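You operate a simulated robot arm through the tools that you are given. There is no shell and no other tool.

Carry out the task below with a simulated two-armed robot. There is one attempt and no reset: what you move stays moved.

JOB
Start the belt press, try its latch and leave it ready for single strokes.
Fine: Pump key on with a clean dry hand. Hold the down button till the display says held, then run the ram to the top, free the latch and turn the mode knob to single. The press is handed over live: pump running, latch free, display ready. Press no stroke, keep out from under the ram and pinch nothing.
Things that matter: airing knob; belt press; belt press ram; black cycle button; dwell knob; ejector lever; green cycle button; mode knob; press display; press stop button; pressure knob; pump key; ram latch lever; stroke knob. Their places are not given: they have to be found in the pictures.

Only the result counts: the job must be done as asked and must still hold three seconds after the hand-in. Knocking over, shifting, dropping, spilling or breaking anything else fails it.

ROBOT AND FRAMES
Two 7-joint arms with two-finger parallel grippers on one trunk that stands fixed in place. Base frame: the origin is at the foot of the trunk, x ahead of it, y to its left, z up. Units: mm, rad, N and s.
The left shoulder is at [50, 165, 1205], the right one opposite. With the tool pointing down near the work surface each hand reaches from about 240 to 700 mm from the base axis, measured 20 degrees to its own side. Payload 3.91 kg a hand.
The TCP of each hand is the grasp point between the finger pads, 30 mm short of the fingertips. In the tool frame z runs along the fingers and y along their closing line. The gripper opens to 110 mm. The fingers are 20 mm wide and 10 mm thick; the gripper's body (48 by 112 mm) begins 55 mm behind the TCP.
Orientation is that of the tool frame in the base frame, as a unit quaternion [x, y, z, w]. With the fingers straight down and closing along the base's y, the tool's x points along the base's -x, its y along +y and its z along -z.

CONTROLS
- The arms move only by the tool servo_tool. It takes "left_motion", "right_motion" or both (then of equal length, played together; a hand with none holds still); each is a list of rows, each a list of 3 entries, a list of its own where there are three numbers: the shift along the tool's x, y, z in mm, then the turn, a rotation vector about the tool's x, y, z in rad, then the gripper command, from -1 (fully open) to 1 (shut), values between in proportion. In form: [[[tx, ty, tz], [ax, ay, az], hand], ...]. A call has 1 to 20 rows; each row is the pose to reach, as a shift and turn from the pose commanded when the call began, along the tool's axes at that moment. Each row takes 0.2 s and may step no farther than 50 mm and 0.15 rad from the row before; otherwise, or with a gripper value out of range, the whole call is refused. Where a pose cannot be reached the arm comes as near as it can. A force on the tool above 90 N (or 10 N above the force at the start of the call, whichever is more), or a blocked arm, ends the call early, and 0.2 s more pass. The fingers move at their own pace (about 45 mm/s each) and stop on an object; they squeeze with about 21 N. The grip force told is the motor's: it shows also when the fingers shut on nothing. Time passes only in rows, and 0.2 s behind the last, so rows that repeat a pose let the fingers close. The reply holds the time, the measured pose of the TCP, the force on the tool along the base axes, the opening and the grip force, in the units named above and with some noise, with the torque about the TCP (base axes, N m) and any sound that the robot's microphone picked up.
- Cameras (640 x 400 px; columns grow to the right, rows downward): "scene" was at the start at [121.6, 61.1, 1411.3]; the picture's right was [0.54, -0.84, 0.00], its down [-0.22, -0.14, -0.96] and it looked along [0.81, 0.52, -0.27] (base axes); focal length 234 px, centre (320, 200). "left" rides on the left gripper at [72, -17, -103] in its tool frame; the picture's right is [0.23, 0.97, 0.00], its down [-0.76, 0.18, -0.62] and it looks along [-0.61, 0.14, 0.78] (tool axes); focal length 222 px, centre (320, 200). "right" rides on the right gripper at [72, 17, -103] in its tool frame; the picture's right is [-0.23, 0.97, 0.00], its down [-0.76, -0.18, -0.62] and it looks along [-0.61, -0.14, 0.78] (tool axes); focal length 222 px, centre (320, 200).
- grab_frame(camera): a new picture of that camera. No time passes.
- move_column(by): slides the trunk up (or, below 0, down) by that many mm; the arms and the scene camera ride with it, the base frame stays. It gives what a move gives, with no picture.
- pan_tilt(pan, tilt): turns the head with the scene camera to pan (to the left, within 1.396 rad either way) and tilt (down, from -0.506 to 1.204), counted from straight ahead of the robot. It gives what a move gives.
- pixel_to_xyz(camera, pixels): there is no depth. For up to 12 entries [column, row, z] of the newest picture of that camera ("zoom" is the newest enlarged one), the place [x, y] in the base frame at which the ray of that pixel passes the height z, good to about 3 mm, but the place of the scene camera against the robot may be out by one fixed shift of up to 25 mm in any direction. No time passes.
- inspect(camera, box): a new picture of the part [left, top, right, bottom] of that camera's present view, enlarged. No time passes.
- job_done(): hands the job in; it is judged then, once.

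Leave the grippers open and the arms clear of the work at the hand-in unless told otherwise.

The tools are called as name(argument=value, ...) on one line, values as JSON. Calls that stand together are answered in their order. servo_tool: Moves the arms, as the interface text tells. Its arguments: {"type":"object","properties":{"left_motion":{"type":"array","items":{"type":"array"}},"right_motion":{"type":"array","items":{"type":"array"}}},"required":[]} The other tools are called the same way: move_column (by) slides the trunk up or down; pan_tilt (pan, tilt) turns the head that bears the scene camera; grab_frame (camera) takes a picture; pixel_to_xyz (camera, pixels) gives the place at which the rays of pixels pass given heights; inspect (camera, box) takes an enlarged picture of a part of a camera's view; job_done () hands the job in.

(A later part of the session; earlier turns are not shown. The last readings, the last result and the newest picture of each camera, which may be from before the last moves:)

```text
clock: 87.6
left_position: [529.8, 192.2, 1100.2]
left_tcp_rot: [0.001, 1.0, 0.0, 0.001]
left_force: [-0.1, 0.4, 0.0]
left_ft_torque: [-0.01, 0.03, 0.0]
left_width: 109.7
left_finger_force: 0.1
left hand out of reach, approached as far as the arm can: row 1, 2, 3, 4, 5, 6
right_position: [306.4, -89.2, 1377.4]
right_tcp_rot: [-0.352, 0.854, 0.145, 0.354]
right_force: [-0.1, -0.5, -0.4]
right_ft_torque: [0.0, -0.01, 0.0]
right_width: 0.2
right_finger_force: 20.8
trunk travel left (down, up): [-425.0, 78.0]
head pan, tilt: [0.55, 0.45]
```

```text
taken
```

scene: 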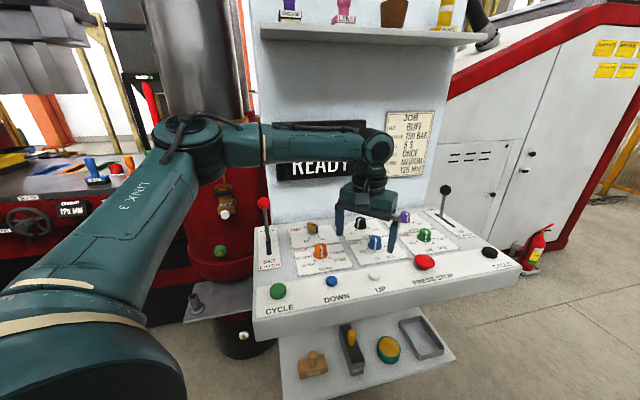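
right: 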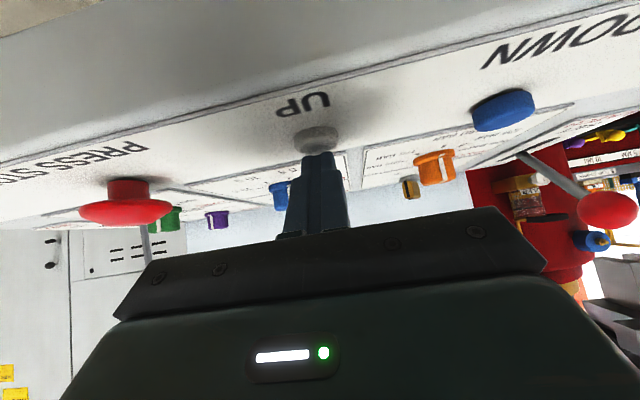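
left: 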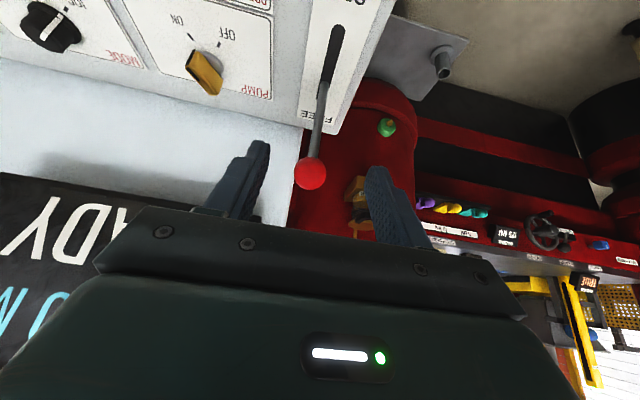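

The left arm's forward reach shrinks toward the right but is better when the hand comes from the left, pointing forward-right (ψ≈-25°). So for the mode knob I'll approach from the left with the rolled hand. First lift the left hand to (500, 340, 1310), then lower the trunk by 200.

servo_tool(left_motion=[[[5, 24.7, -35], [0, 0, 0], -1], [[10, 49.3, -70], [0, 0, 0], -1], [[15, 74, -105], [0, 0, 0], -1], [[20, 98.7, -140], [0, 0, 0], -1], [[25, 123.3, -175], [0, 0, 0], -1], [[30, 148, -210], [0, 0, 0], -1], [[30, 148, -210], [0, 0, 0], -1]])

grab_frame(camera="scene")

```text
clock: 89.2
left_position: [503.1, 339.7, 1307.8]
left_tcp_rot: [0.001, 1.0, -0.001, 0.0]
left_force: [0.8, 0.0, 0.8]
left_ft_torque: [0.0, -0.01, 0.02]
left_width: 109.8
left_finger_force: 0.0
right_position: [307.9, -90.3, 1377.9]
right_tcp_rot: [-0.353, 0.854, 0.146, 0.353]
right_force: [0.0, 0.8, -0.7]
right_ft_torque: [0.03, -0.01, 0.01]
right_width: 0.0
right_finger_force: 21.2
trunk travel left (down, up): [-425.0, 78.0]
head pan, tilt: [0.55, 0.45]
```

```text
taken
```

scene: 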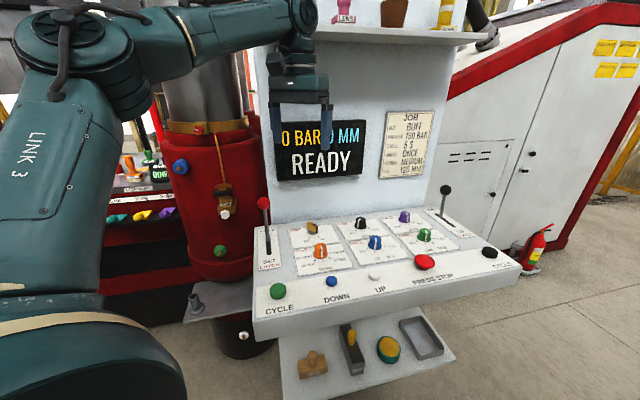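

Clear of everything. Lowering the trunk by 200.

move_column(by=-200)

grab_frame(camera="scene")

```text
clock: 91.4
left_position: [503.6, 340.1, 1106.6]
left_tcp_rot: [0.0, 1.0, 0.0, 0.001]
left_force: [0.0, 0.7, -0.2]
left_ft_torque: [0.0, 0.01, -0.01]
left_width: 110.0
left_finger_force: 0.1
right_position: [308.3, -89.5, 1178.1]
right_tcp_rot: [-0.352, 0.854, 0.146, 0.354]
right_force: [-0.5, 0.2, -0.2]
right_ft_torque: [-0.02, -0.02, -0.01]
right_width: 0.0
right_finger_force: 21.1
trunk travel left (down, up): [-225.0, 278.0]
head pan, tilt: [0.55, 0.45]
```

```text
taken
```

scene: 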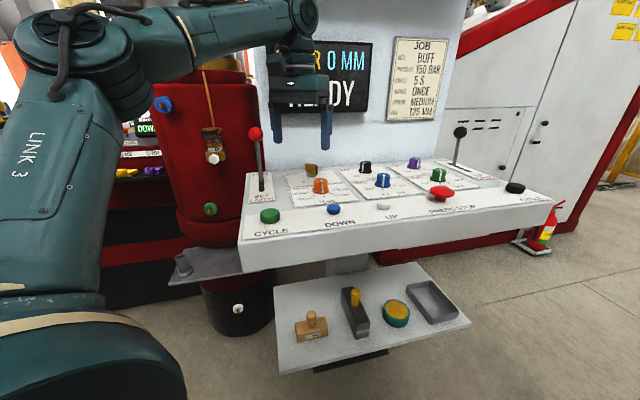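

Now I lean the left hand forward 60° here, then roll it half a turn (camera on top).

servo_tool(left_motion=[[[0, 0, -4], [0, -0.131, 0], -1], [[0, 0, -8], [0, -0.262, 0], -1], [[0, 0, -12], [0, -0.393, 0], -1], [[0, 0, -16], [0, -0.524, 0], -1], [[0, 0, -20], [0, -0.654, 0], -1], [[0, 0, -24], [0, -0.785, 0], -1], [[0, 0, -28], [0, -0.916, 0], -1], [[0, 0, -30], [0, -1.047, 0], -1]])

servo_tool(left_motion=[[[0, 0, 0], [0, 0, 0.14], -1], [[0, 0, 0], [0, 0, 0.28], -1], [[0, 0, 0], [0, 0, 0.42], -1], [[0, 0, 0], [0, 0, 0.56], -1], [[0, 0, 0], [0, 0, 0.7], -1], [[0, 0, 0], [0, 0, 0.84], -1], [[0, 0, 0], [0, 0, 0.98], -1], [[0, 0, 0], [0, 0, 1.12], -1], [[0, 0, 0], [0, 0, 1.26], -1], [[0, 0, 0], [0, 0, 1.4], -1], [[0, 0, 0], [0, 0, 1.54], -1], [[0, 0, 0], [0, 0, 1.571], -1]])

servo_tool(left_motion=[[[0, 0, 0], [0, 0, 0.14], -1], [[0, 0, 0], [0, 0, 0.28], -1], [[0, 0, 0], [0, 0, 0.42], -1], [[0, 0, 0], [0, 0, 0.56], -1], [[0, 0, 0], [0, 0, 0.7], -1], [[0, 0, 0], [0, 0, 0.84], -1], [[0, 0, 0], [0, 0, 0.98], -1], [[0, 0, 0], [0, 0, 1.12], -1], [[0, 0, 0], [0, 0, 1.26], -1], [[0, 0, 0], [0, 0, 1.4], -1], [[0, 0, 0], [0, 0, 1.54], -1], [[0, 0, 0], [0, 0, 1.571], -1]])

grab_frame(camera="left")

grab_frame(camera="scene")

```text
clock: 93.2
left_position: [503.7, 338.5, 1136.9]
left_tcp_rot: [0.001, 0.865, -0.001, 0.501]
left_force: [0.5, -0.1, -0.4]
left_ft_torque: [-0.03, 0.0, 0.01]
left_width: 110.0
left_finger_force: 0.0
right_position: [307.6, -89.2, 1178.7]
right_tcp_rot: [-0.353, 0.854, 0.146, 0.353]
right_force: [-0.7, -0.3, -0.1]
right_ft_torque: [0.01, 0.01, 0.03]
right_width: 0.0
right_finger_force: 20.7
trunk travel left (down, up): [-225.0, 278.0]
head pan, tilt: [0.55, 0.45]
```

```text
clock: 95.8
left_position: [502.7, 338.6, 1136.8]
left_tcp_rot: [0.613, 0.612, 0.354, 0.353]
left_force: [-0.2, -0.3, 0.5]
left_ft_torque: [-0.02, -0.04, 0.0]
left_width: 110.1
left_finger_force: 0.1
right_position: [308.2, -89.3, 1177.4]
right_tcp_rot: [-0.353, 0.854, 0.146, 0.353]
right_force: [0.5, 0.6, -0.5]
right_ft_torque: [-0.02, -0.02, -0.04]
right_width: 0.2
right_finger_force: 21.1
trunk travel left (down, up): [-225.0, 278.0]
head pan, tilt: [0.55, 0.45]
```

```text
clock: 98.4
left_position: [503.6, 339.0, 1137.9]
left_tcp_rot: [0.866, -0.001, 0.501, -0.001]
left_force: [0.2, -0.6, 0.7]
left_ft_torque: [0.04, -0.04, -0.05]
left_width: 110.0
left_finger_force: 0.2
right_position: [307.5, -89.3, 1177.4]
right_tcp_rot: [-0.353, 0.854, 0.146, 0.352]
right_force: [0.4, -0.4, -0.5]
right_ft_torque: [0.01, 0.0, -0.03]
right_width: 0.0
right_finger_force: 21.0
trunk travel left (down, up): [-225.0, 278.0]
head pan, tilt: [0.55, 0.45]
```

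```text
taken
```

left: 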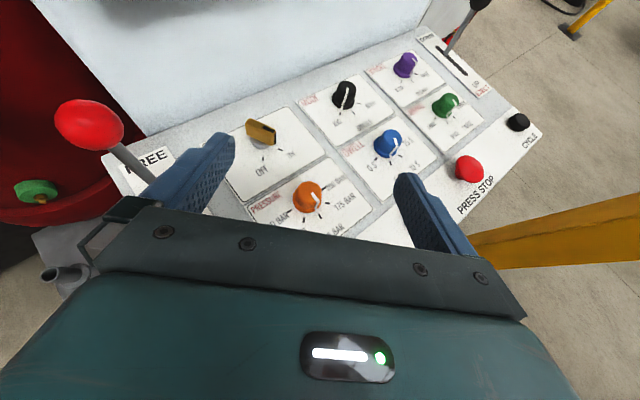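

```text
taken
```

scene: 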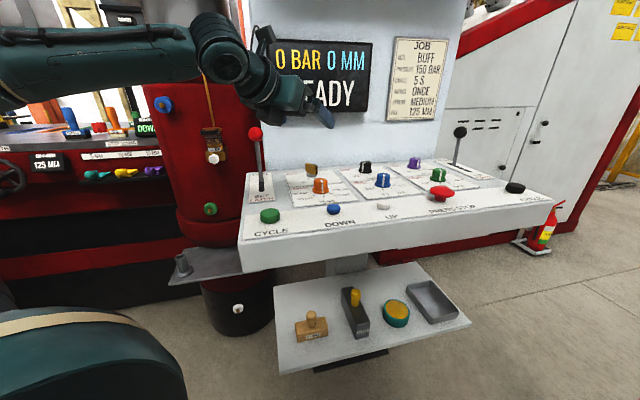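

Flipped view is good: mode, pump and the rest are all visible. Now I turn the hand to ψ≈-25° (pointing forward-right) and move to (650, 340, 1100).

servo_tool(left_motion=[[[10.4, 0, 36.4], [-0.094, 0, 0.054], -1], [[20.8, -0.5, 72.9], [-0.189, 0, 0.109], -1], [[31.1, -0.7, 109.3], [-0.283, 0, 0.163], -1], [[41.5, -1, 145.8], [-0.378, 0, 0.218], -1], [[41.5, -1, 145.8], [-0.378, 0, 0.218], -1]])

grab_frame(camera="left")

grab_frame(camera="scene")

```text
clock: 99.6
left_position: [614.7, 288.7, 1089.7]
left_tcp_rot: [0.845, -0.184, 0.49, 0.107]
left_force: [1.3, -1.0, -1.0]
left_ft_torque: [-0.01, 0.0, 0.01]
left_width: 109.9
left_finger_force: 0.0
left hand out of reach, approached as far as the arm can: row 3, 4, 5
right_position: [307.9, -88.1, 1177.2]
right_tcp_rot: [-0.353, 0.854, 0.146, 0.353]
right_force: [-0.1, 0.4, 0.4]
right_ft_torque: [0.0, -0.01, 0.01]
right_width: 0.1
right_finger_force: 20.9
trunk travel left (down, up): [-225.0, 278.0]
head pan, tilt: [0.55, 0.45]
```

```text
taken
```

left: 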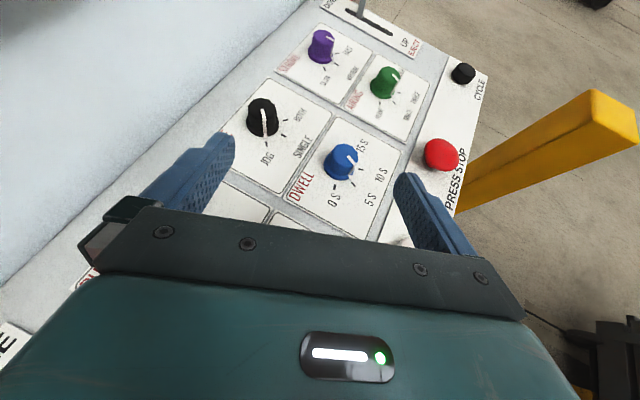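

```text
taken
```

scene: 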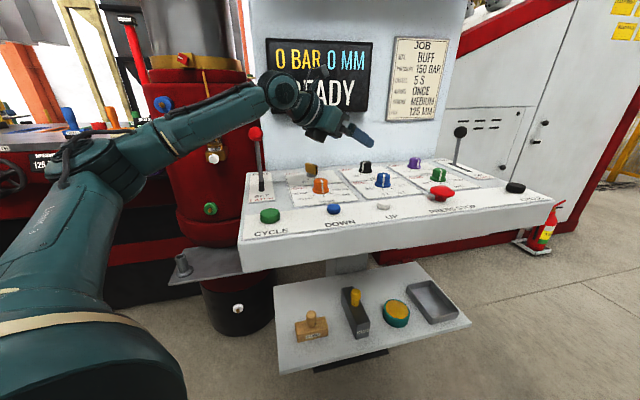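

With this roll direction the hand's own axis runs out of range when turned to the right. I roll back the other way (−π to natural roll) at this spot and test the reach with ψ≈-25° at safe height.

servo_tool(left_motion=[[[0, 0, -3], [0, 0, -0.14], -1], [[0, 0, -6], [0, 0, -0.28], -1], [[0, 0, -9], [0, 0, -0.42], -1], [[0, 0, -12], [0, 0, -0.56], -1], [[0, 0, -15], [0, 0, -0.7], -1], [[0, 0, -18], [0, 0, -0.84], -1], [[0, 0, -20], [0, 0, -0.98], -1], [[0, 0, -20], [0, 0, -1.12], -1], [[0, 0, -20], [0, 0, -1.26], -1], [[0, 0, -20], [0, 0, -1.4], -1], [[0, 0, -20], [0, 0, -1.54], -1], [[0, 0, -20], [0, 0, -1.571], -1]])

servo_tool(left_motion=[[[0, 0, 0], [0, 0, -0.14], -1], [[0, 0, 0], [0, 0, -0.28], -1], [[0, 0, 0], [0, 0, -0.42], -1], [[0, 0, 0], [0, 0, -0.56], -1], [[0, 0, 0], [0, 0, -0.7], -1], [[0, 0, 0], [0, 0, -0.84], -1], [[0, 0, 0], [0, 0, -0.98], -1], [[0, 0, 0], [0, 0, -1.12], -1], [[0, 0, 0], [0, 0, -1.26], -1], [[0, 0, 0], [0, 0, -1.4], -1], [[0, 0, 0], [0, 0, -1.54], -1], [[0, 0, 0], [0, 0, -1.571], -1]])

grab_frame(camera="left")

```text
clock: 102.2
left_position: [597.8, 292.7, 1098.8]
left_tcp_rot: [0.73, 0.465, 0.268, 0.422]
left_force: [-0.1, -0.3, 0.0]
left_ft_torque: [-0.02, -0.03, -0.01]
left_width: 109.6
left_finger_force: 0.1
right_position: [307.4, -87.8, 1177.9]
right_tcp_rot: [-0.353, 0.854, 0.147, 0.353]
right_force: [0.3, -0.8, 0.0]
right_ft_torque: [-0.03, 0.01, 0.04]
right_width: 0.0
right_finger_force: 21.2
trunk travel left (down, up): [-225.0, 278.0]
head pan, tilt: [0.55, 0.45]
```

```text
clock: 104.8
left_position: [598.8, 293.3, 1098.8]
left_tcp_rot: [0.187, 0.845, -0.109, 0.489]
left_force: [-0.7, -0.2, -0.6]
left_ft_torque: [-0.03, -0.01, 0.01]
left_width: 110.1
left_finger_force: 0.0
right_position: [308.5, -88.8, 1179.7]
right_tcp_rot: [-0.352, 0.854, 0.146, 0.354]
right_force: [0.4, -0.1, 0.0]
right_ft_torque: [-0.01, 0.0, 0.0]
right_width: 0.0
right_finger_force: 20.6
trunk travel left (down, up): [-225.0, 278.0]
head pan, tilt: [0.55, 0.45]
```

```text
taken
```

left: 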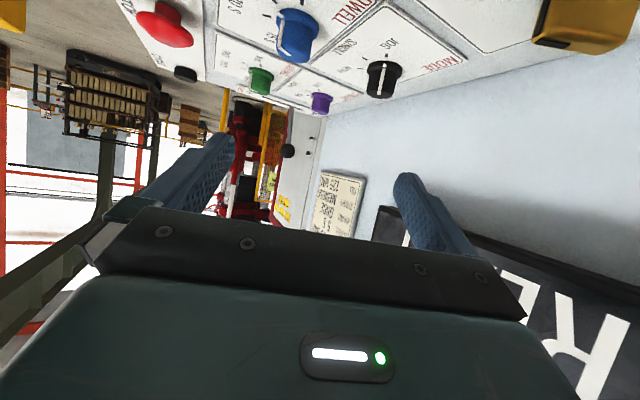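

Natural roll again, ψ=-25°. Test of reach: toward (740, 300) at z≈1095.

servo_tool(left_motion=[[[-14.7, 16.5, 27.5], [0, 0, 0], -1], [[-29.4, 33, 55], [0, 0, 0], -1], [[-44, 49.4, 82.6], [0, 0, 0], -1], [[-58.7, 65.9, 110.2], [0, 0, 0], -1], [[-58.7, 65.9, 110.2], [0, 0, 0], -1]])

grab_frame(camera="scene")

```text
clock: 106.0
left_position: [736.1, 298.3, 1094.9]
left_tcp_rot: [0.188, 0.846, -0.109, 0.488]
left_force: [0.6, 0.4, -1.0]
left_ft_torque: [0.0, -0.02, 0.02]
left_width: 110.0
left_finger_force: 0.0
right_position: [308.1, -90.6, 1178.5]
right_tcp_rot: [-0.353, 0.854, 0.146, 0.354]
right_force: [-0.1, 0.2, 0.4]
right_ft_torque: [0.02, 0.05, 0.02]
right_width: 0.3
right_finger_force: 21.2
trunk travel left (down, up): [-225.0, 278.0]
head pan, tilt: [0.55, 0.45]
```

```text
taken
```

scene: 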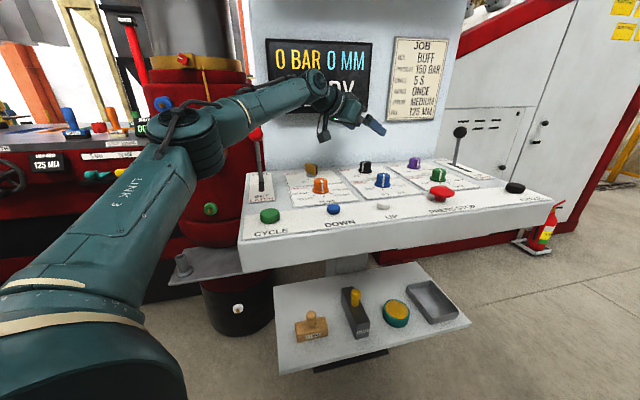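

Reached without trouble. One step further, to (765, 292, 1060).

servo_tool(left_motion=[[[8, 3.5, 21.2], [0, 0, 0], -1], [[15.9, 6.9, 42.4], [0, 0, 0], -1], [[15.9, 6.9, 42.4], [0, 0, 0], -1]])

grab_frame(camera="left")

```text
clock: 106.8
left_position: [745.0, 294.6, 1055.2]
left_tcp_rot: [0.188, 0.845, -0.109, 0.489]
left_force: [-0.6, -0.2, 0.3]
left_ft_torque: [0.0, 0.04, -0.02]
left_width: 109.7
left_finger_force: 0.1
left hand out of reach, approached as far as the arm can: row 1, 2, 3
right_position: [307.6, -89.3, 1178.2]
right_tcp_rot: [-0.353, 0.854, 0.146, 0.354]
right_force: [-1.0, -0.5, 0.5]
right_ft_torque: [-0.02, 0.0, 0.01]
right_width: 0.1
right_finger_force: 21.3
trunk travel left (down, up): [-225.0, 278.0]
head pan, tilt: [0.55, 0.45]
```

```text
taken
```

left: 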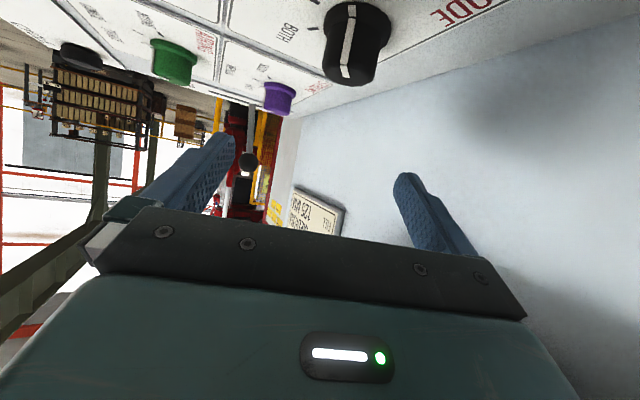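

That is the edge at this height, (745, 295); lower down the reach grows by ~15 mm. The camera must be on top for the knob, so I go up a little and roll the hand the other way round (−π).

servo_tool(left_motion=[[[-9.3, -2.5, -27.4], [0, 0, 0], -1], [[-18.6, -5, -54.7], [0, 0, 0], -1], [[-27.9, -7.5, -82], [0, 0, 0], -1], [[-27.9, -7.5, -82], [0, 0, -0.14], -1], [[-27.9, -7.5, -82], [0, 0, -0.28], -1], [[-27.9, -7.5, -82], [0, 0, -0.42], -1], [[-27.9, -7.5, -82], [0, 0, -0.56], -1], [[-27.9, -7.5, -82], [0, 0, -0.7], -1], [[-27.9, -7.5, -82], [0, 0, -0.84], -1], [[-27.9, -7.5, -82], [0, 0, -0.98], -1], [[-27.9, -7.5, -82], [0, 0, -1.12], -1], [[-27.9, -7.5, -82], [0, 0, -1.26], -1], [[-27.9, -7.5, -82], [0, 0, -1.4], -1], [[-27.9, -7.5, -82], [0, 0, -1.54], -1], [[-27.9, -7.5, -82], [0, 0, -1.571], -1]])

servo_tool(left_motion=[[[0, 0, 0], [0, 0, -0.14], -1], [[0, 0, 0], [0, 0, -0.28], -1], [[0, 0, 0], [0, 0, -0.42], -1], [[0, 0, 0], [0, 0, -0.56], -1], [[0, 0, 0], [0, 0, -0.7], -1], [[0, 0, 0], [0, 0, -0.84], -1], [[0, 0, 0], [0, 0, -0.98], -1], [[0, 0, 0], [0, 0, -1.12], -1], [[0, 0, 0], [0, 0, -1.26], -1], [[0, 0, 0], [0, 0, -1.4], -1], [[0, 0, 0], [0, 0, -1.54], -1], [[0, 0, 0], [0, 0, -1.571], -1]])

grab_frame(camera="left")

grab_frame(camera="scene")

```text
clock: 110.0
left_position: [690.9, 313.1, 1121.2]
left_tcp_rot: [-0.465, 0.73, -0.423, 0.269]
left_force: [0.0, -0.4, -0.9]
left_ft_torque: [0.0, -0.01, -0.01]
left_width: 110.1
left_finger_force: 0.0
right_position: [308.8, -89.3, 1179.0]
right_tcp_rot: [-0.353, 0.854, 0.146, 0.352]
right_force: [-0.1, 0.4, 0.8]
right_ft_torque: [0.01, 0.0, 0.02]
right_width: 0.0
right_finger_force: 20.3
trunk travel left (down, up): [-225.0, 278.0]
head pan, tilt: [0.55, 0.45]
```

```text
clock: 112.6
left_position: [690.6, 313.5, 1120.4]
left_tcp_rot: [0.845, -0.186, 0.489, 0.108]
left_force: [-0.3, 0.6, 0.5]
left_ft_torque: [0.02, 0.03, -0.02]
left_width: 109.8
left_finger_force: 0.1
right_position: [307.4, -90.5, 1177.9]
right_tcp_rot: [-0.353, 0.854, 0.146, 0.354]
right_force: [-0.8, 0.0, -0.2]
right_ft_torque: [-0.03, 0.0, 0.01]
right_width: 0.3
right_finger_force: 20.9
trunk travel left (down, up): [-225.0, 278.0]
head pan, tilt: [0.55, 0.45]
```

```text
taken
```

left: 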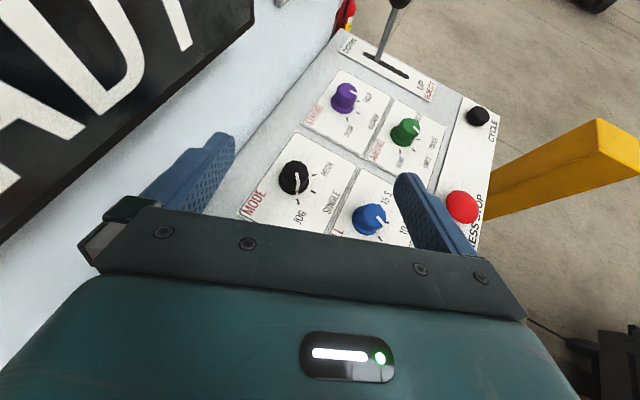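

```text
taken
```

scene: 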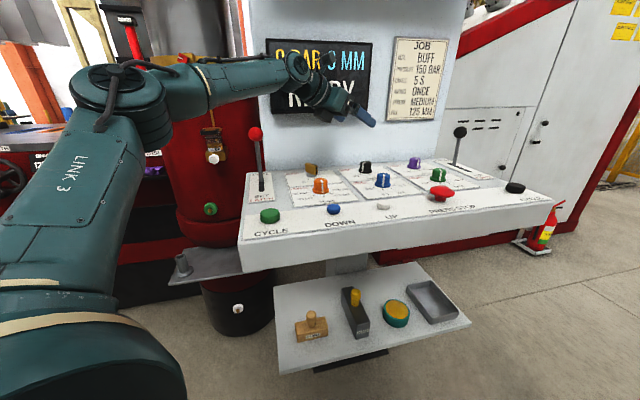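

The −π roll works and keeps the full reach. The mode knob is in view at (294, 178); I zoom in to measure it from here.

inspect(camera="left", box=[230, 130, 390, 230])

pixel_to_xyz(camera="zoom", pixels=[[252, 192, 985], [265, 215, 954], [320, 200, 954]])

```text
4.00 times, centred on (310, 180) of left
```

zoom: 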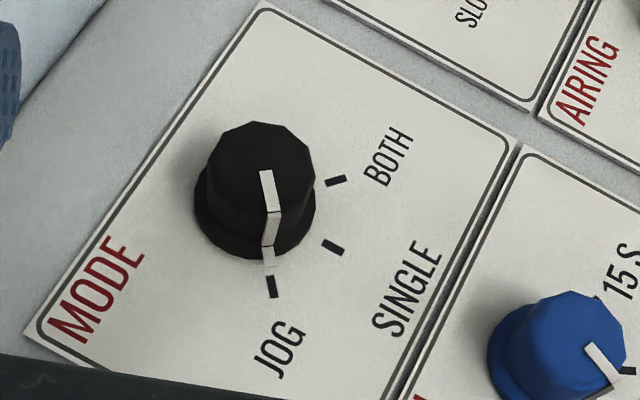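

```text
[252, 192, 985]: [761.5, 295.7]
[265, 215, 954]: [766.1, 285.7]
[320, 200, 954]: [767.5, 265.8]
```

pixel_to_xyz(camera="zoom", pixels=[[263, 172, 985], [255, 198, 956], [272, 287, 954], [333, 247, 954], [336, 181, 954], [575, 330, 985], [555, 350, 956], [205, 165, 985], [315, 180, 985]])

```text
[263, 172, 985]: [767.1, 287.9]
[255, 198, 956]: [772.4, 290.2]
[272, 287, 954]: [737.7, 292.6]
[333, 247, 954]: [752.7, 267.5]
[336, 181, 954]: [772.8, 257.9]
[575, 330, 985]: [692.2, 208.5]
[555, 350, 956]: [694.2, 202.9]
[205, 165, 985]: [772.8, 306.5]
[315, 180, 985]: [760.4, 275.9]
```

Knob axis (769, 289), pointer on JOG, SINGLE ~50° counter-clockwise. I bring the hand, lean 65°, fingers open ~56 mm, to above the grip spot (757, 294) at z≈1035.

servo_tool(left_motion=[[[-13.3, -3.6, 33.9], [0, 0.029, 0], 0], [[-26.6, -7.2, 67.9], [0, 0.058, 0], 0], [[-39.9, -10.8, 101.8], [0, 0.087, 0], 0], [[-39.9, -10.8, 101.8], [0, 0.087, 0], 0], [[-39.9, -10.8, 101.8], [0, 0.087, 0], 0]])

grab_frame(camera="left")

grab_frame(camera="scene")

```text
clock: 113.8
left_position: [756.3, 295.1, 1038.6]
left_tcp_rot: [0.823, -0.182, 0.526, 0.116]
left_force: [-0.1, -1.1, 0.1]
left_ft_torque: [-0.02, -0.01, 0.0]
left_width: 54.8
left_finger_force: 0.1
right_position: [308.0, -88.6, 1177.5]
right_tcp_rot: [-0.353, 0.853, 0.147, 0.354]
right_force: [0.3, -0.3, 0.8]
right_ft_torque: [0.01, 0.04, -0.01]
right_width: 0.0
right_finger_force: 21.5
trunk travel left (down, up): [-225.0, 278.0]
head pan, tilt: [0.55, 0.45]
```

```text
taken
```

left: 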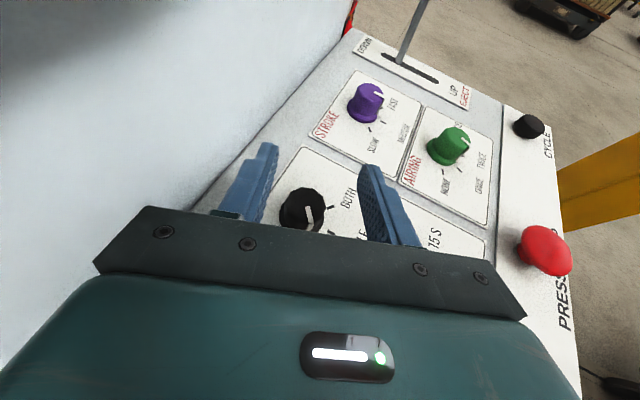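

```text
taken
```

scene: 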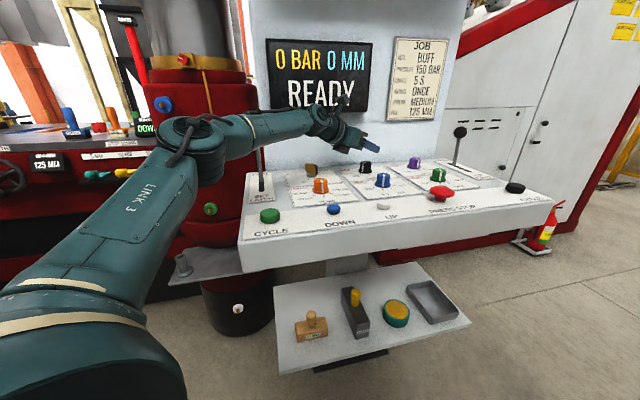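

The hand is over the knob, which shows between the fingers. I verify the alignment with a zoom.

inspect(camera="left", box=[230, 150, 390, 250])

pixel_to_xyz(camera="zoom", pixels=[[290, 230, 985], [300, 230, 985], [310, 240, 985]])

```text
4.00 times, centred on (310, 200) of left
```

zoom: 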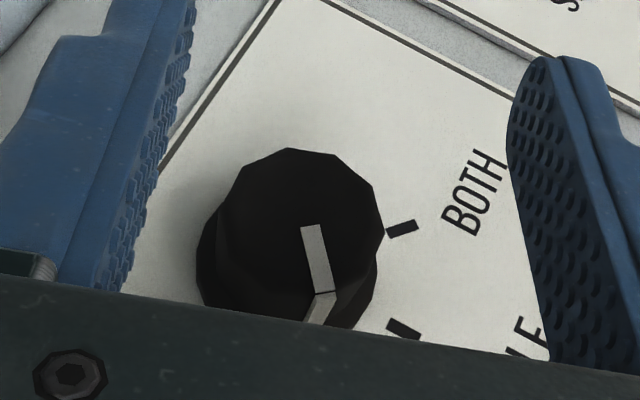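

```text
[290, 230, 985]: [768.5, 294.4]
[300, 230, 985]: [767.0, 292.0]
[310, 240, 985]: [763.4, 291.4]
```

The knob is centred between the fingers. I lower the hand by ~50 mm so that the finger ends straddle the knob.

servo_tool(left_motion=[[[-15, 0, 7], [0, 0, 0], 0], [[-30, 0, 14], [0, 0, 0], 0], [[-40, 0, 18.5], [0, 0, 0], 0], [[-45.4, 0, 21], [0, 0, 0], 0], [[-45.4, 0, 21], [0, 0, 0], 0]])

inspect(camera="left", box=[230, 150, 390, 250])

inspect(camera="scene", box=[290, 100, 450, 200])

```text
clock: 115.0
left_position: [752.8, 293.1, 988.1]
left_tcp_rot: [0.824, -0.182, 0.524, 0.115]
left_force: [-0.2, 0.4, -0.3]
left_ft_torque: [0.04, 0.0, -0.01]
left_width: 55.1
left_finger_force: 0.1
left hand out of reach, approached as far as the arm can: row 4, 5
right_position: [308.1, -88.1, 1178.4]
right_tcp_rot: [-0.353, 0.854, 0.147, 0.353]
right_force: [-0.3, -0.7, -0.3]
right_ft_torque: [-0.01, -0.02, -0.04]
right_width: 0.0
right_finger_force: 21.2
trunk travel left (down, up): [-225.0, 278.0]
head pan, tilt: [0.55, 0.45]
```

```text
4.00 times, centred on (310, 200) of left
```

zoom: 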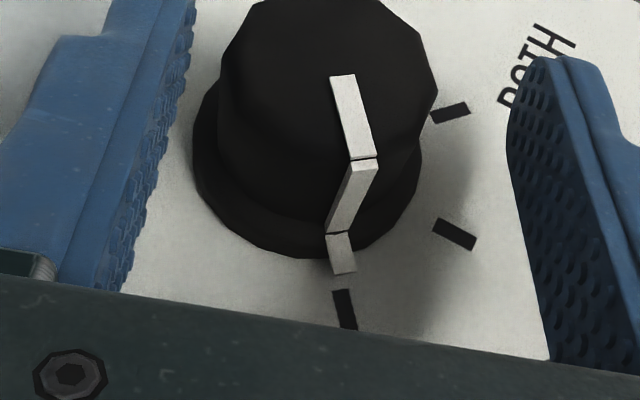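

```text
4.00 times, centred on (370, 150) of scene
```

zoom: 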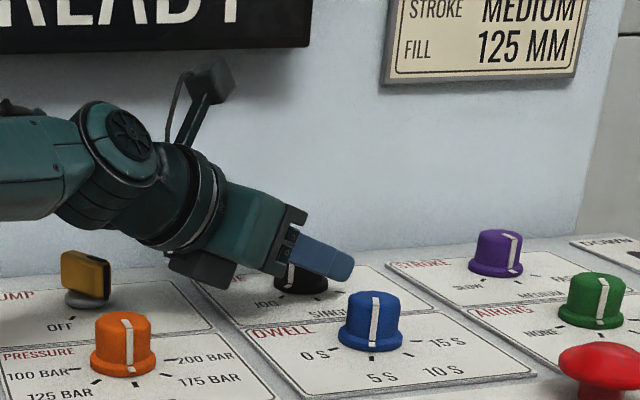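

The finger ends reach ~10 mm past the knob's axis, no contact yet. I close the fingers on the knob.

servo_tool(left_motion=[[[0, 0, 0], [0, 0, 0], 0.3], [[0, 0, 0], [0, 0, 0], 1], [[0, 0, 0], [0, 0, 0], 1], [[0, 0, 0], [0, 0, 0], 1]])

inspect(camera="left", box=[230, 150, 390, 250])

```text
clock: 116.0
left_position: [753.6, 297.3, 987.1]
left_tcp_rot: [0.823, -0.18, 0.526, 0.114]
left_force: [10.5, 18.0, 3.7]
left_ft_torque: [0.28, 0.32, 0.37]
left_width: 34.5
left_finger_force: 44.7
right_position: [308.8, -86.9, 1178.4]
right_tcp_rot: [-0.354, 0.854, 0.146, 0.352]
right_force: [-0.7, 0.0, -0.2]
right_ft_torque: [0.0, 0.01, -0.01]
right_width: 0.0
right_finger_force: 21.0
trunk travel left (down, up): [-225.0, 278.0]
head pan, tilt: [0.55, 0.45]
```

```text
4.00 times, centred on (310, 200) of left
```

zoom: 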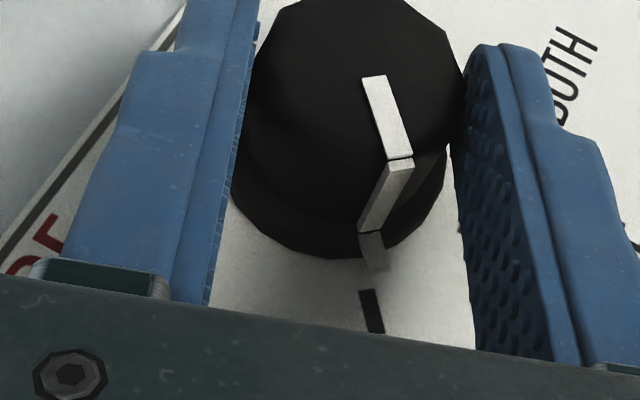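

Gripped (34.5 mm wide); the hand was pulled ~4 mm sideways, so I take that shift into the command and turn 10° counter-clockwise about the knob's axis to see it follow.

servo_tool(left_motion=[[[0, -4.1, 0], [0, 0, 0], 1], [[0.03, -2.7, 0.06], [0.0793, 0, -0.0367], 1], [[0.11, -1.3, 0.23], [0.1585, 0, -0.0733], 1], [[0.11, -1.3, 0.23], [0.1585, 0, -0.0733], 1]])

inspect(camera="left", box=[230, 150, 390, 250])

inspect(camera="scene", box=[290, 100, 450, 200])

```text
clock: 117.0
left_position: [752.9, 294.4, 987.0]
left_tcp_rot: [0.836, -0.111, 0.532, 0.07]
left_force: [-3.9, 10.8, 6.1]
left_ft_torque: [0.28, 1.26, 0.15]
left_width: 34.6
left_finger_force: 45.0
right_position: [306.5, -89.0, 1178.5]
right_tcp_rot: [-0.354, 0.853, 0.147, 0.353]
right_force: [0.1, 0.3, -0.3]
right_ft_torque: [-0.01, 0.0, 0.01]
right_width: 0.0
right_finger_force: 20.7
trunk travel left (down, up): [-225.0, 278.0]
head pan, tilt: [0.55, 0.45]
```

```text
4.00 times, centred on (310, 200) of left
```

zoom: 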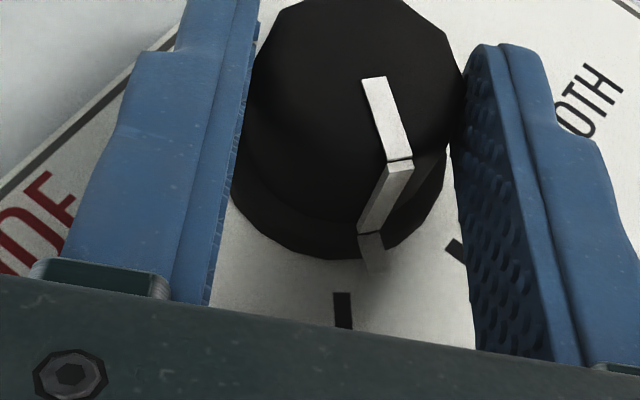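

```text
4.00 times, centred on (370, 150) of scene
```

zoom: 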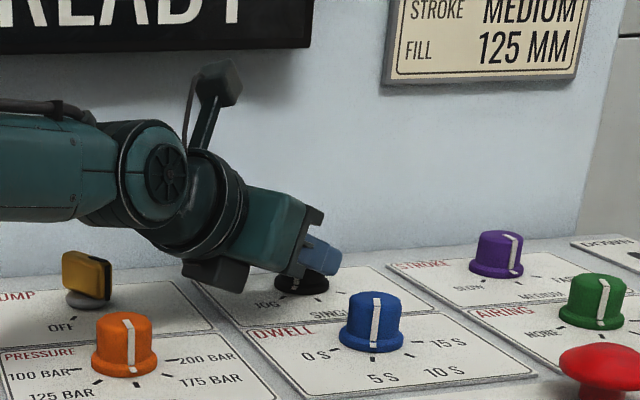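

The knob turns with the hand. I go on by another 15° in 5° steps.

servo_tool(left_motion=[[[0.03, 1.4, 0.06], [0.079, 0, -0.0369], 1], [[0.1, 2.7, 0.22], [0.158, 0, -0.0737], 1], [[0.24, 4.1, 0.49], [0.237, 0, -0.1106], 1], [[0.24, 4.1, 0.49], [0.237, 0, -0.1106], 1]])

inspect(camera="left", box=[230, 150, 390, 250])

inspect(camera="scene", box=[290, 100, 450, 200])

```text
clock: 117.5
left_position: [748.4, 295.8, 987.8]
left_tcp_rot: [0.838, -0.087, 0.534, 0.067]
left_force: [2.1, -25.5, 2.5]
left_ft_torque: [0.01, -1.26, -0.6]
left_width: 34.6
left_finger_force: 44.5
left hand out of reach, approached as far as the arm can: row 1, 2
right_position: [308.5, -89.4, 1178.9]
right_tcp_rot: [-0.353, 0.853, 0.146, 0.354]
right_force: [0.3, 0.7, -0.3]
right_ft_torque: [-0.08, 0.01, -0.03]
right_width: 0.0
right_finger_force: 21.5
trunk travel left (down, up): [-225.0, 278.0]
head pan, tilt: [0.55, 0.45]
stopped in row 2 (left hand): the force on the tool passed its limit at 97 N (the readings are from after the stop); the commanded pose is now the measured one
```

```text
4.00 times, centred on (310, 200) of left
```

zoom: 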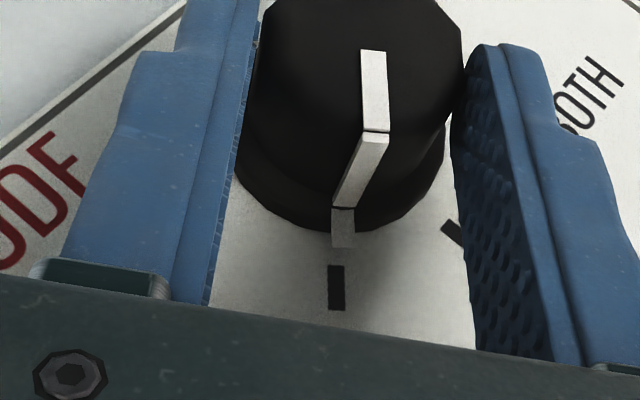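

```text
4.00 times, centred on (370, 150) of scene
```

zoom: 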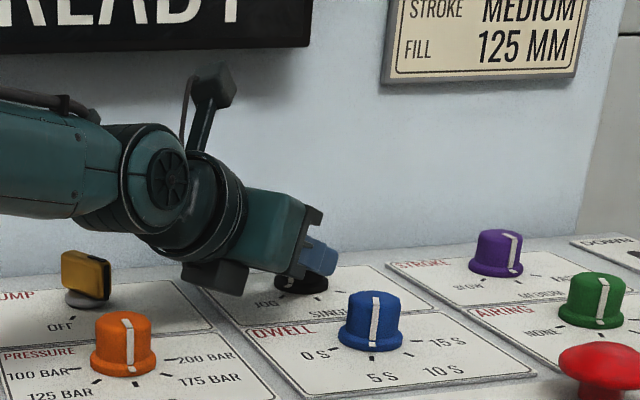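

That ran out of reach and the fingers slipped; the pointer is back on JOG. The stroke must start further to the left (ψ≈-33°) and end with a flatter hand. I open the fingers first.

servo_tool(left_motion=[[[0, 0, 0], [0, 0, 0], 0.2], [[0, 0, 0], [0, 0, 0], 0], [[0, 0, 0], [0, 0, 0], 0]])

inspect(camera="left", box=[230, 150, 390, 250])

inspect(camera="scene", box=[240, 20, 400, 120])

```text
clock: 118.3
left_position: [748.6, 305.8, 983.7]
left_tcp_rot: [0.84, -0.081, 0.533, 0.063]
left_force: [-1.1, -2.1, 0.1]
left_ft_torque: [-0.02, -0.01, -0.08]
left_width: 56.2
left_finger_force: 0.9
right_position: [308.7, -89.3, 1178.7]
right_tcp_rot: [-0.353, 0.854, 0.146, 0.353]
right_force: [0.2, -0.2, 0.5]
right_ft_torque: [0.01, -0.02, 0.01]
right_width: 0.0
right_finger_force: 20.7
trunk travel left (down, up): [-225.0, 278.0]
head pan, tilt: [0.55, 0.45]
```

```text
4.00 times, centred on (310, 200) of left
```

zoom: 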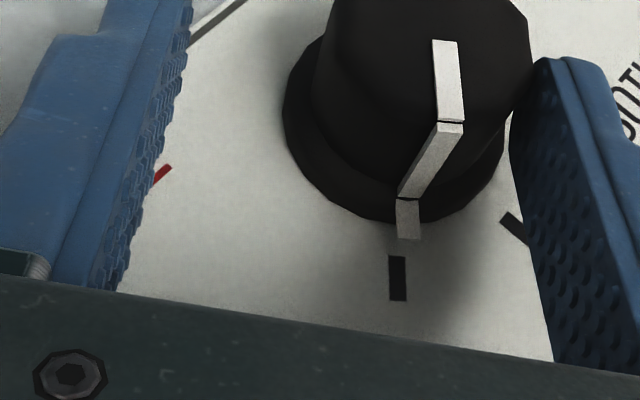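

```text
4.00 times, centred on (320, 70) of scene
```

zoom: 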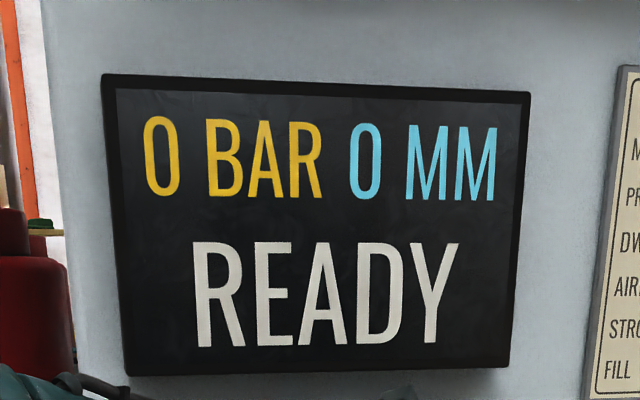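

The display still says READY. I lift the hand clear of the knob and turn it to ψ≈-33° above the grip spot.

servo_tool(left_motion=[[[22, 0.5, -10], [0, 0, 0], 0], [[45, 1, -21], [0, 0, 0], 0], [[46.5, 2.8, -18.9], [-0.105, -0.002, 0.049], 0], [[48, 4.5, -16.7], [-0.211, -0.004, 0.098], 0], [[49.6, 6.3, -14.6], [-0.3164, -0.0066, 0.1464], 0], [[49.6, 6.3, -14.6], [-0.3164, -0.0066, 0.1464], 0]])

grab_frame(camera="left")

grab_frame(camera="scene")

```text
clock: 119.7
left_position: [746.4, 298.3, 1035.5]
left_tcp_rot: [0.813, -0.225, 0.514, 0.155]
left_force: [0.6, 0.6, 0.1]
left_ft_torque: [-0.01, 0.01, 0.05]
left_width: 55.0
left_finger_force: 0.0
left hand out of reach, approached as far as the arm can: row 1, 2, 5, 6
right_position: [307.8, -89.5, 1178.8]
right_tcp_rot: [-0.353, 0.854, 0.146, 0.354]
right_force: [-0.3, -0.9, -0.2]
right_ft_torque: [0.02, 0.04, 0.0]
right_width: 0.2
right_finger_force: 20.7
trunk travel left (down, up): [-225.0, 278.0]
head pan, tilt: [0.55, 0.45]
```

```text
taken
```

left: 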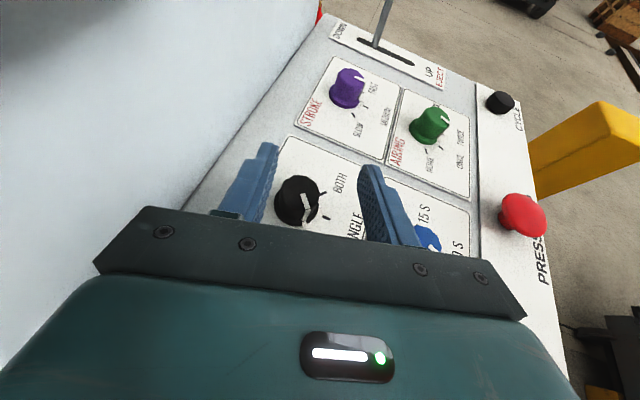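

```text
taken
```

scene: 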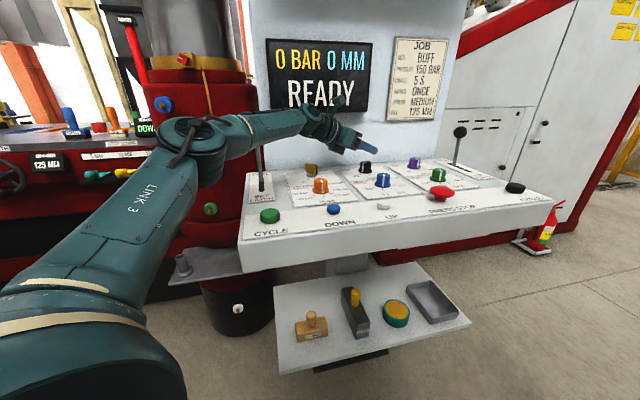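

At ψ=-32° the reach is a bit short. I choose ψ≈-27° for the grip and will flatten the hand while turning. Now to that attitude above the knob.

servo_tool(left_motion=[[[1.2, -1.6, 2.6], [0.042, 0.01, -0.02], 0], [[2.5, -3.3, 5.3], [0.0838, 0.019, -0.0391], 0], [[2.5, -3.3, 5.3], [0.0838, 0.019, -0.0391], 0]])

inspect(camera="left", box=[230, 150, 390, 250])

pixel_to_xyz(camera="zoom", pixels=[[290, 200, 985], [310, 200, 985], [300, 220, 985], [280, 230, 956]])

```text
clock: 120.5
left_position: [754.0, 297.6, 1036.6]
left_tcp_rot: [0.819, -0.185, 0.526, 0.133]
left_force: [-1.3, 0.1, 0.6]
left_ft_torque: [0.01, 0.04, 0.0]
left_width: 54.7
left_finger_force: 0.0
right_position: [308.0, -90.1, 1179.1]
right_tcp_rot: [-0.352, 0.854, 0.146, 0.354]
right_force: [-0.5, 0.4, 0.2]
right_ft_torque: [0.01, -0.01, -0.02]
right_width: 0.0
right_finger_force: 20.8
trunk travel left (down, up): [-225.0, 278.0]
head pan, tilt: [0.55, 0.45]
```

```text
4.00 times, centred on (310, 200) of left
```

zoom: 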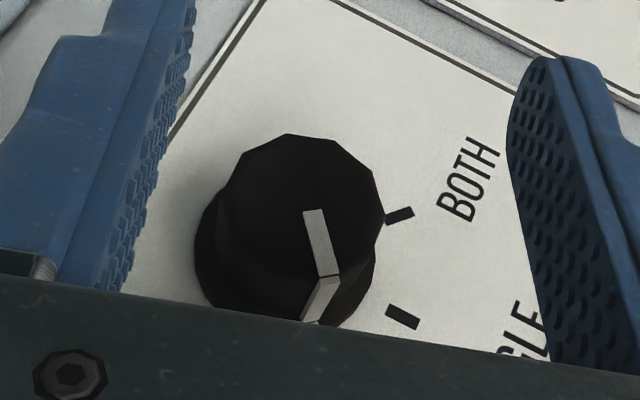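

```text
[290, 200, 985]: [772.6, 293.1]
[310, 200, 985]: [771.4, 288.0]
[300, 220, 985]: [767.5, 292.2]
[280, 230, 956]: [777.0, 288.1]
```

Good: no reach warning and the knob is centred. I lower onto it again.

servo_tool(left_motion=[[[-15, -0.4, 6.8], [0, 0, 0], 0], [[-30, -0.8, 13.5], [0, 0, 0], 0], [[-40, -1, 18], [0, 0, 0], 0], [[-44.6, -1.1, 20.1], [0, 0, 0], 0], [[-44.6, -1.1, 20.1], [0, 0, 0], 0]])

inspect(camera="left", box=[230, 150, 390, 250])

```text
clock: 121.7
left_position: [744.9, 294.6, 990.3]
left_tcp_rot: [0.819, -0.186, 0.527, 0.133]
left_force: [0.1, 0.0, 0.2]
left_ft_torque: [-0.01, 0.0, -0.02]
left_width: 55.1
left_finger_force: 0.2
left hand out of reach, approached as far as the arm can: row 2, 3, 4, 5
right_position: [307.7, -88.8, 1177.6]
right_tcp_rot: [-0.352, 0.854, 0.146, 0.354]
right_force: [-0.1, 0.1, 0.2]
right_ft_torque: [0.01, 0.0, -0.04]
right_width: 0.1
right_finger_force: 21.1
trunk travel left (down, up): [-225.0, 278.0]
head pan, tilt: [0.55, 0.45]
```

```text
4.00 times, centred on (310, 200) of left
```

zoom: 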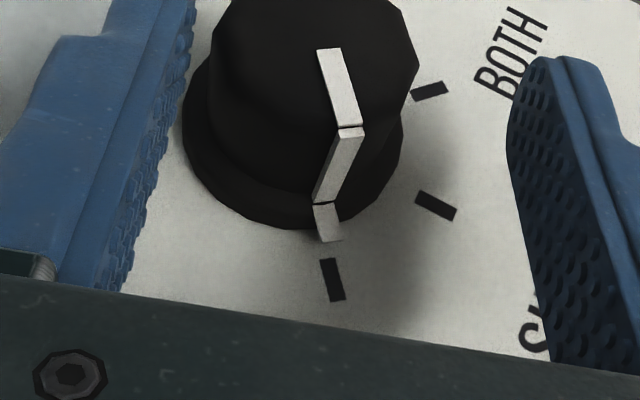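

Lower down the reach gets a bit less because of the shoulder's height. I lift the hand again, lower the trunk by another 60, and retry.

servo_tool(left_motion=[[[25.8, 0.7, -11.6], [0, 0, 0], 0], [[51.6, 1.3, -23.2], [0, 0, 0], 0], [[77.4, 2, -34.9], [0, 0, 0], 0], [[77.4, 2, -34.9], [0, 0, 0], 0]])

move_column(by=-60)

grab_frame(camera="scene")

grab_frame(camera="left")

```text
clock: 122.7
left_position: [743.9, 293.9, 1077.2]
left_tcp_rot: [0.818, -0.186, 0.527, 0.134]
left_force: [-0.5, -0.2, -0.1]
left_ft_torque: [0.0, 0.01, 0.01]
left_width: 55.1
left_finger_force: 0.0
right_position: [307.9, -90.3, 1178.6]
right_tcp_rot: [-0.353, 0.854, 0.146, 0.354]
right_force: [0.1, 0.2, -0.2]
right_ft_torque: [0.02, 0.05, -0.01]
right_width: 0.1
right_finger_force: 20.9
trunk travel left (down, up): [-225.0, 278.0]
head pan, tilt: [0.55, 0.45]
```

```text
clock: 123.7
left_position: [743.9, 295.3, 1018.0]
left_tcp_rot: [0.818, -0.187, 0.527, 0.134]
left_force: [-0.2, 0.1, -0.8]
left_ft_torque: [0.01, 0.01, 0.0]
left_width: 55.0
left_finger_force: 0.1
right_position: [307.9, -89.3, 1118.7]
right_tcp_rot: [-0.354, 0.854, 0.147, 0.352]
right_force: [0.1, 0.7, -0.2]
right_ft_torque: [0.03, 0.03, 0.01]
right_width: 0.0
right_finger_force: 20.8
trunk travel left (down, up): [-165.0, 338.0]
head pan, tilt: [0.55, 0.45]
```

```text
taken
```

scene: 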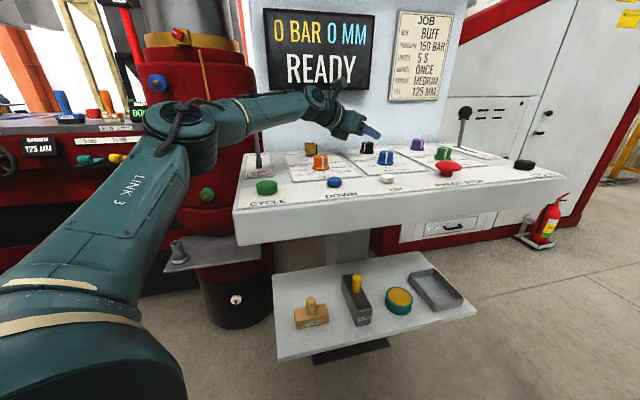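

```text
taken
```

left: 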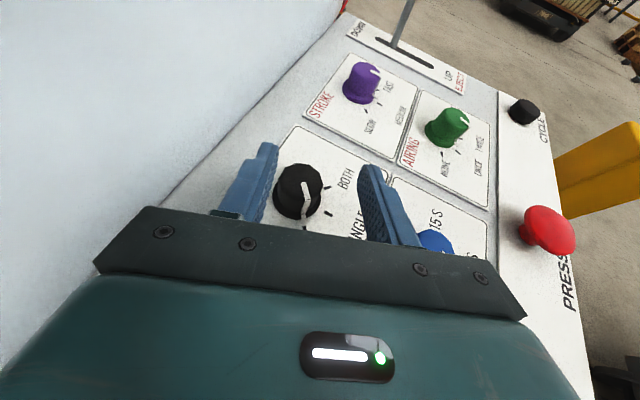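

Clear everywhere. I move forward to the grip spot and lower onto the knob again.

servo_tool(left_motion=[[[3.3, -6.8, 6.9], [0, 0, 0], 0], [[-6.7, -7, 11.4], [0, 0, 0], 0], [[-16.7, -7.2, 15.9], [0, 0, 0], 0], [[-22.7, -7.4, 18.6], [0, 0, 0], 0], [[-22.7, -7.4, 18.6], [0, 0, 0], 0]])

inspect(camera="left", box=[230, 150, 390, 250])

```text
clock: 124.9
left_position: [755.4, 297.8, 988.5]
left_tcp_rot: [0.818, -0.186, 0.528, 0.134]
left_force: [-0.1, -0.3, -0.8]
left_ft_torque: [0.01, 0.03, -0.03]
left_width: 54.9
left_finger_force: 0.0
left hand out of reach, approached as far as the arm can: row 1
right_position: [307.7, -89.1, 1119.9]
right_tcp_rot: [-0.353, 0.854, 0.146, 0.354]
right_force: [-0.1, -0.9, -1.3]
right_ft_torque: [-0.01, 0.04, 0.0]
right_width: 0.0
right_finger_force: 21.5
trunk travel left (down, up): [-165.0, 338.0]
head pan, tilt: [0.55, 0.45]
```

```text
4.00 times, centred on (310, 200) of left
```

zoom: 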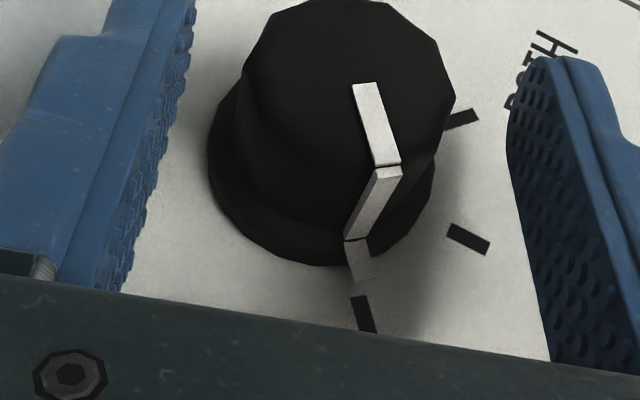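

Now in reach at the full depth. Before gripping I rehearse the turn with open fingers: 30° counter-clockwise about the knob's axis in 5° steps.

servo_tool(left_motion=[[[0, 1.4, 0.05], [0.0795, 0.002, -0.0358], 0], [[0.02, 2.8, 0.2], [0.159, 0.004, -0.0716], 0], [[0.1, 4.1, 0.46], [0.2385, 0.006, -0.1073], 0], [[0.23, 5.4, 0.83], [0.318, 0.008, -0.1431], 0], [[0.42, 6.7, 1.31], [0.3975, 0.01, -0.1789], 0], [[0.64, 8, 1.88], [0.477, 0.012, -0.2147], 0], [[0.64, 8, 1.88], [0.477, 0.012, -0.2147], 0]])

inspect(camera="left", box=[230, 150, 390, 250])

```text
clock: 126.2
left_position: [738.7, 328.1, 986.3]
left_tcp_rot: [0.837, -0.047, 0.542, 0.056]
left_force: [-4.9, -41.4, 1.5]
left_ft_torque: [-0.34, -0.5, -1.28]
left_width: 97.1
left_finger_force: 21.4
left hand out of reach, approached as far as the arm can: row 3, 4, 5, 6
right_position: [306.8, -91.5, 1118.2]
right_tcp_rot: [-0.353, 0.854, 0.148, 0.353]
right_force: [0.7, 1.2, -0.1]
right_ft_torque: [-0.01, -0.01, -0.04]
right_width: 0.1
right_finger_force: 20.7
trunk travel left (down, up): [-165.0, 338.0]
head pan, tilt: [0.55, 0.45]
stopped in row 6 (left hand): the force on the tool passed its limit at 114 N (the readings are from after the stop); the commanded pose is now the measured one
```

```text
4.00 times, centred on (310, 200) of left
```

zoom: 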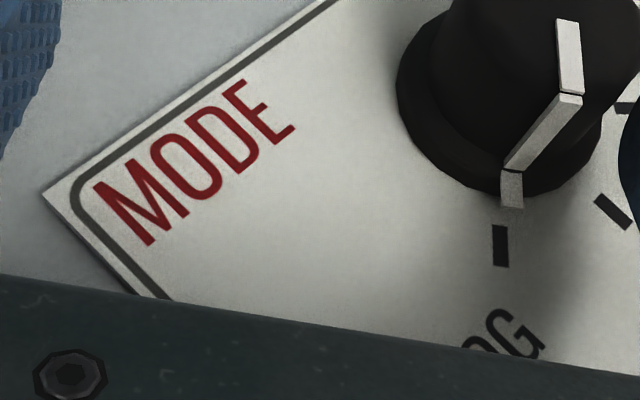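

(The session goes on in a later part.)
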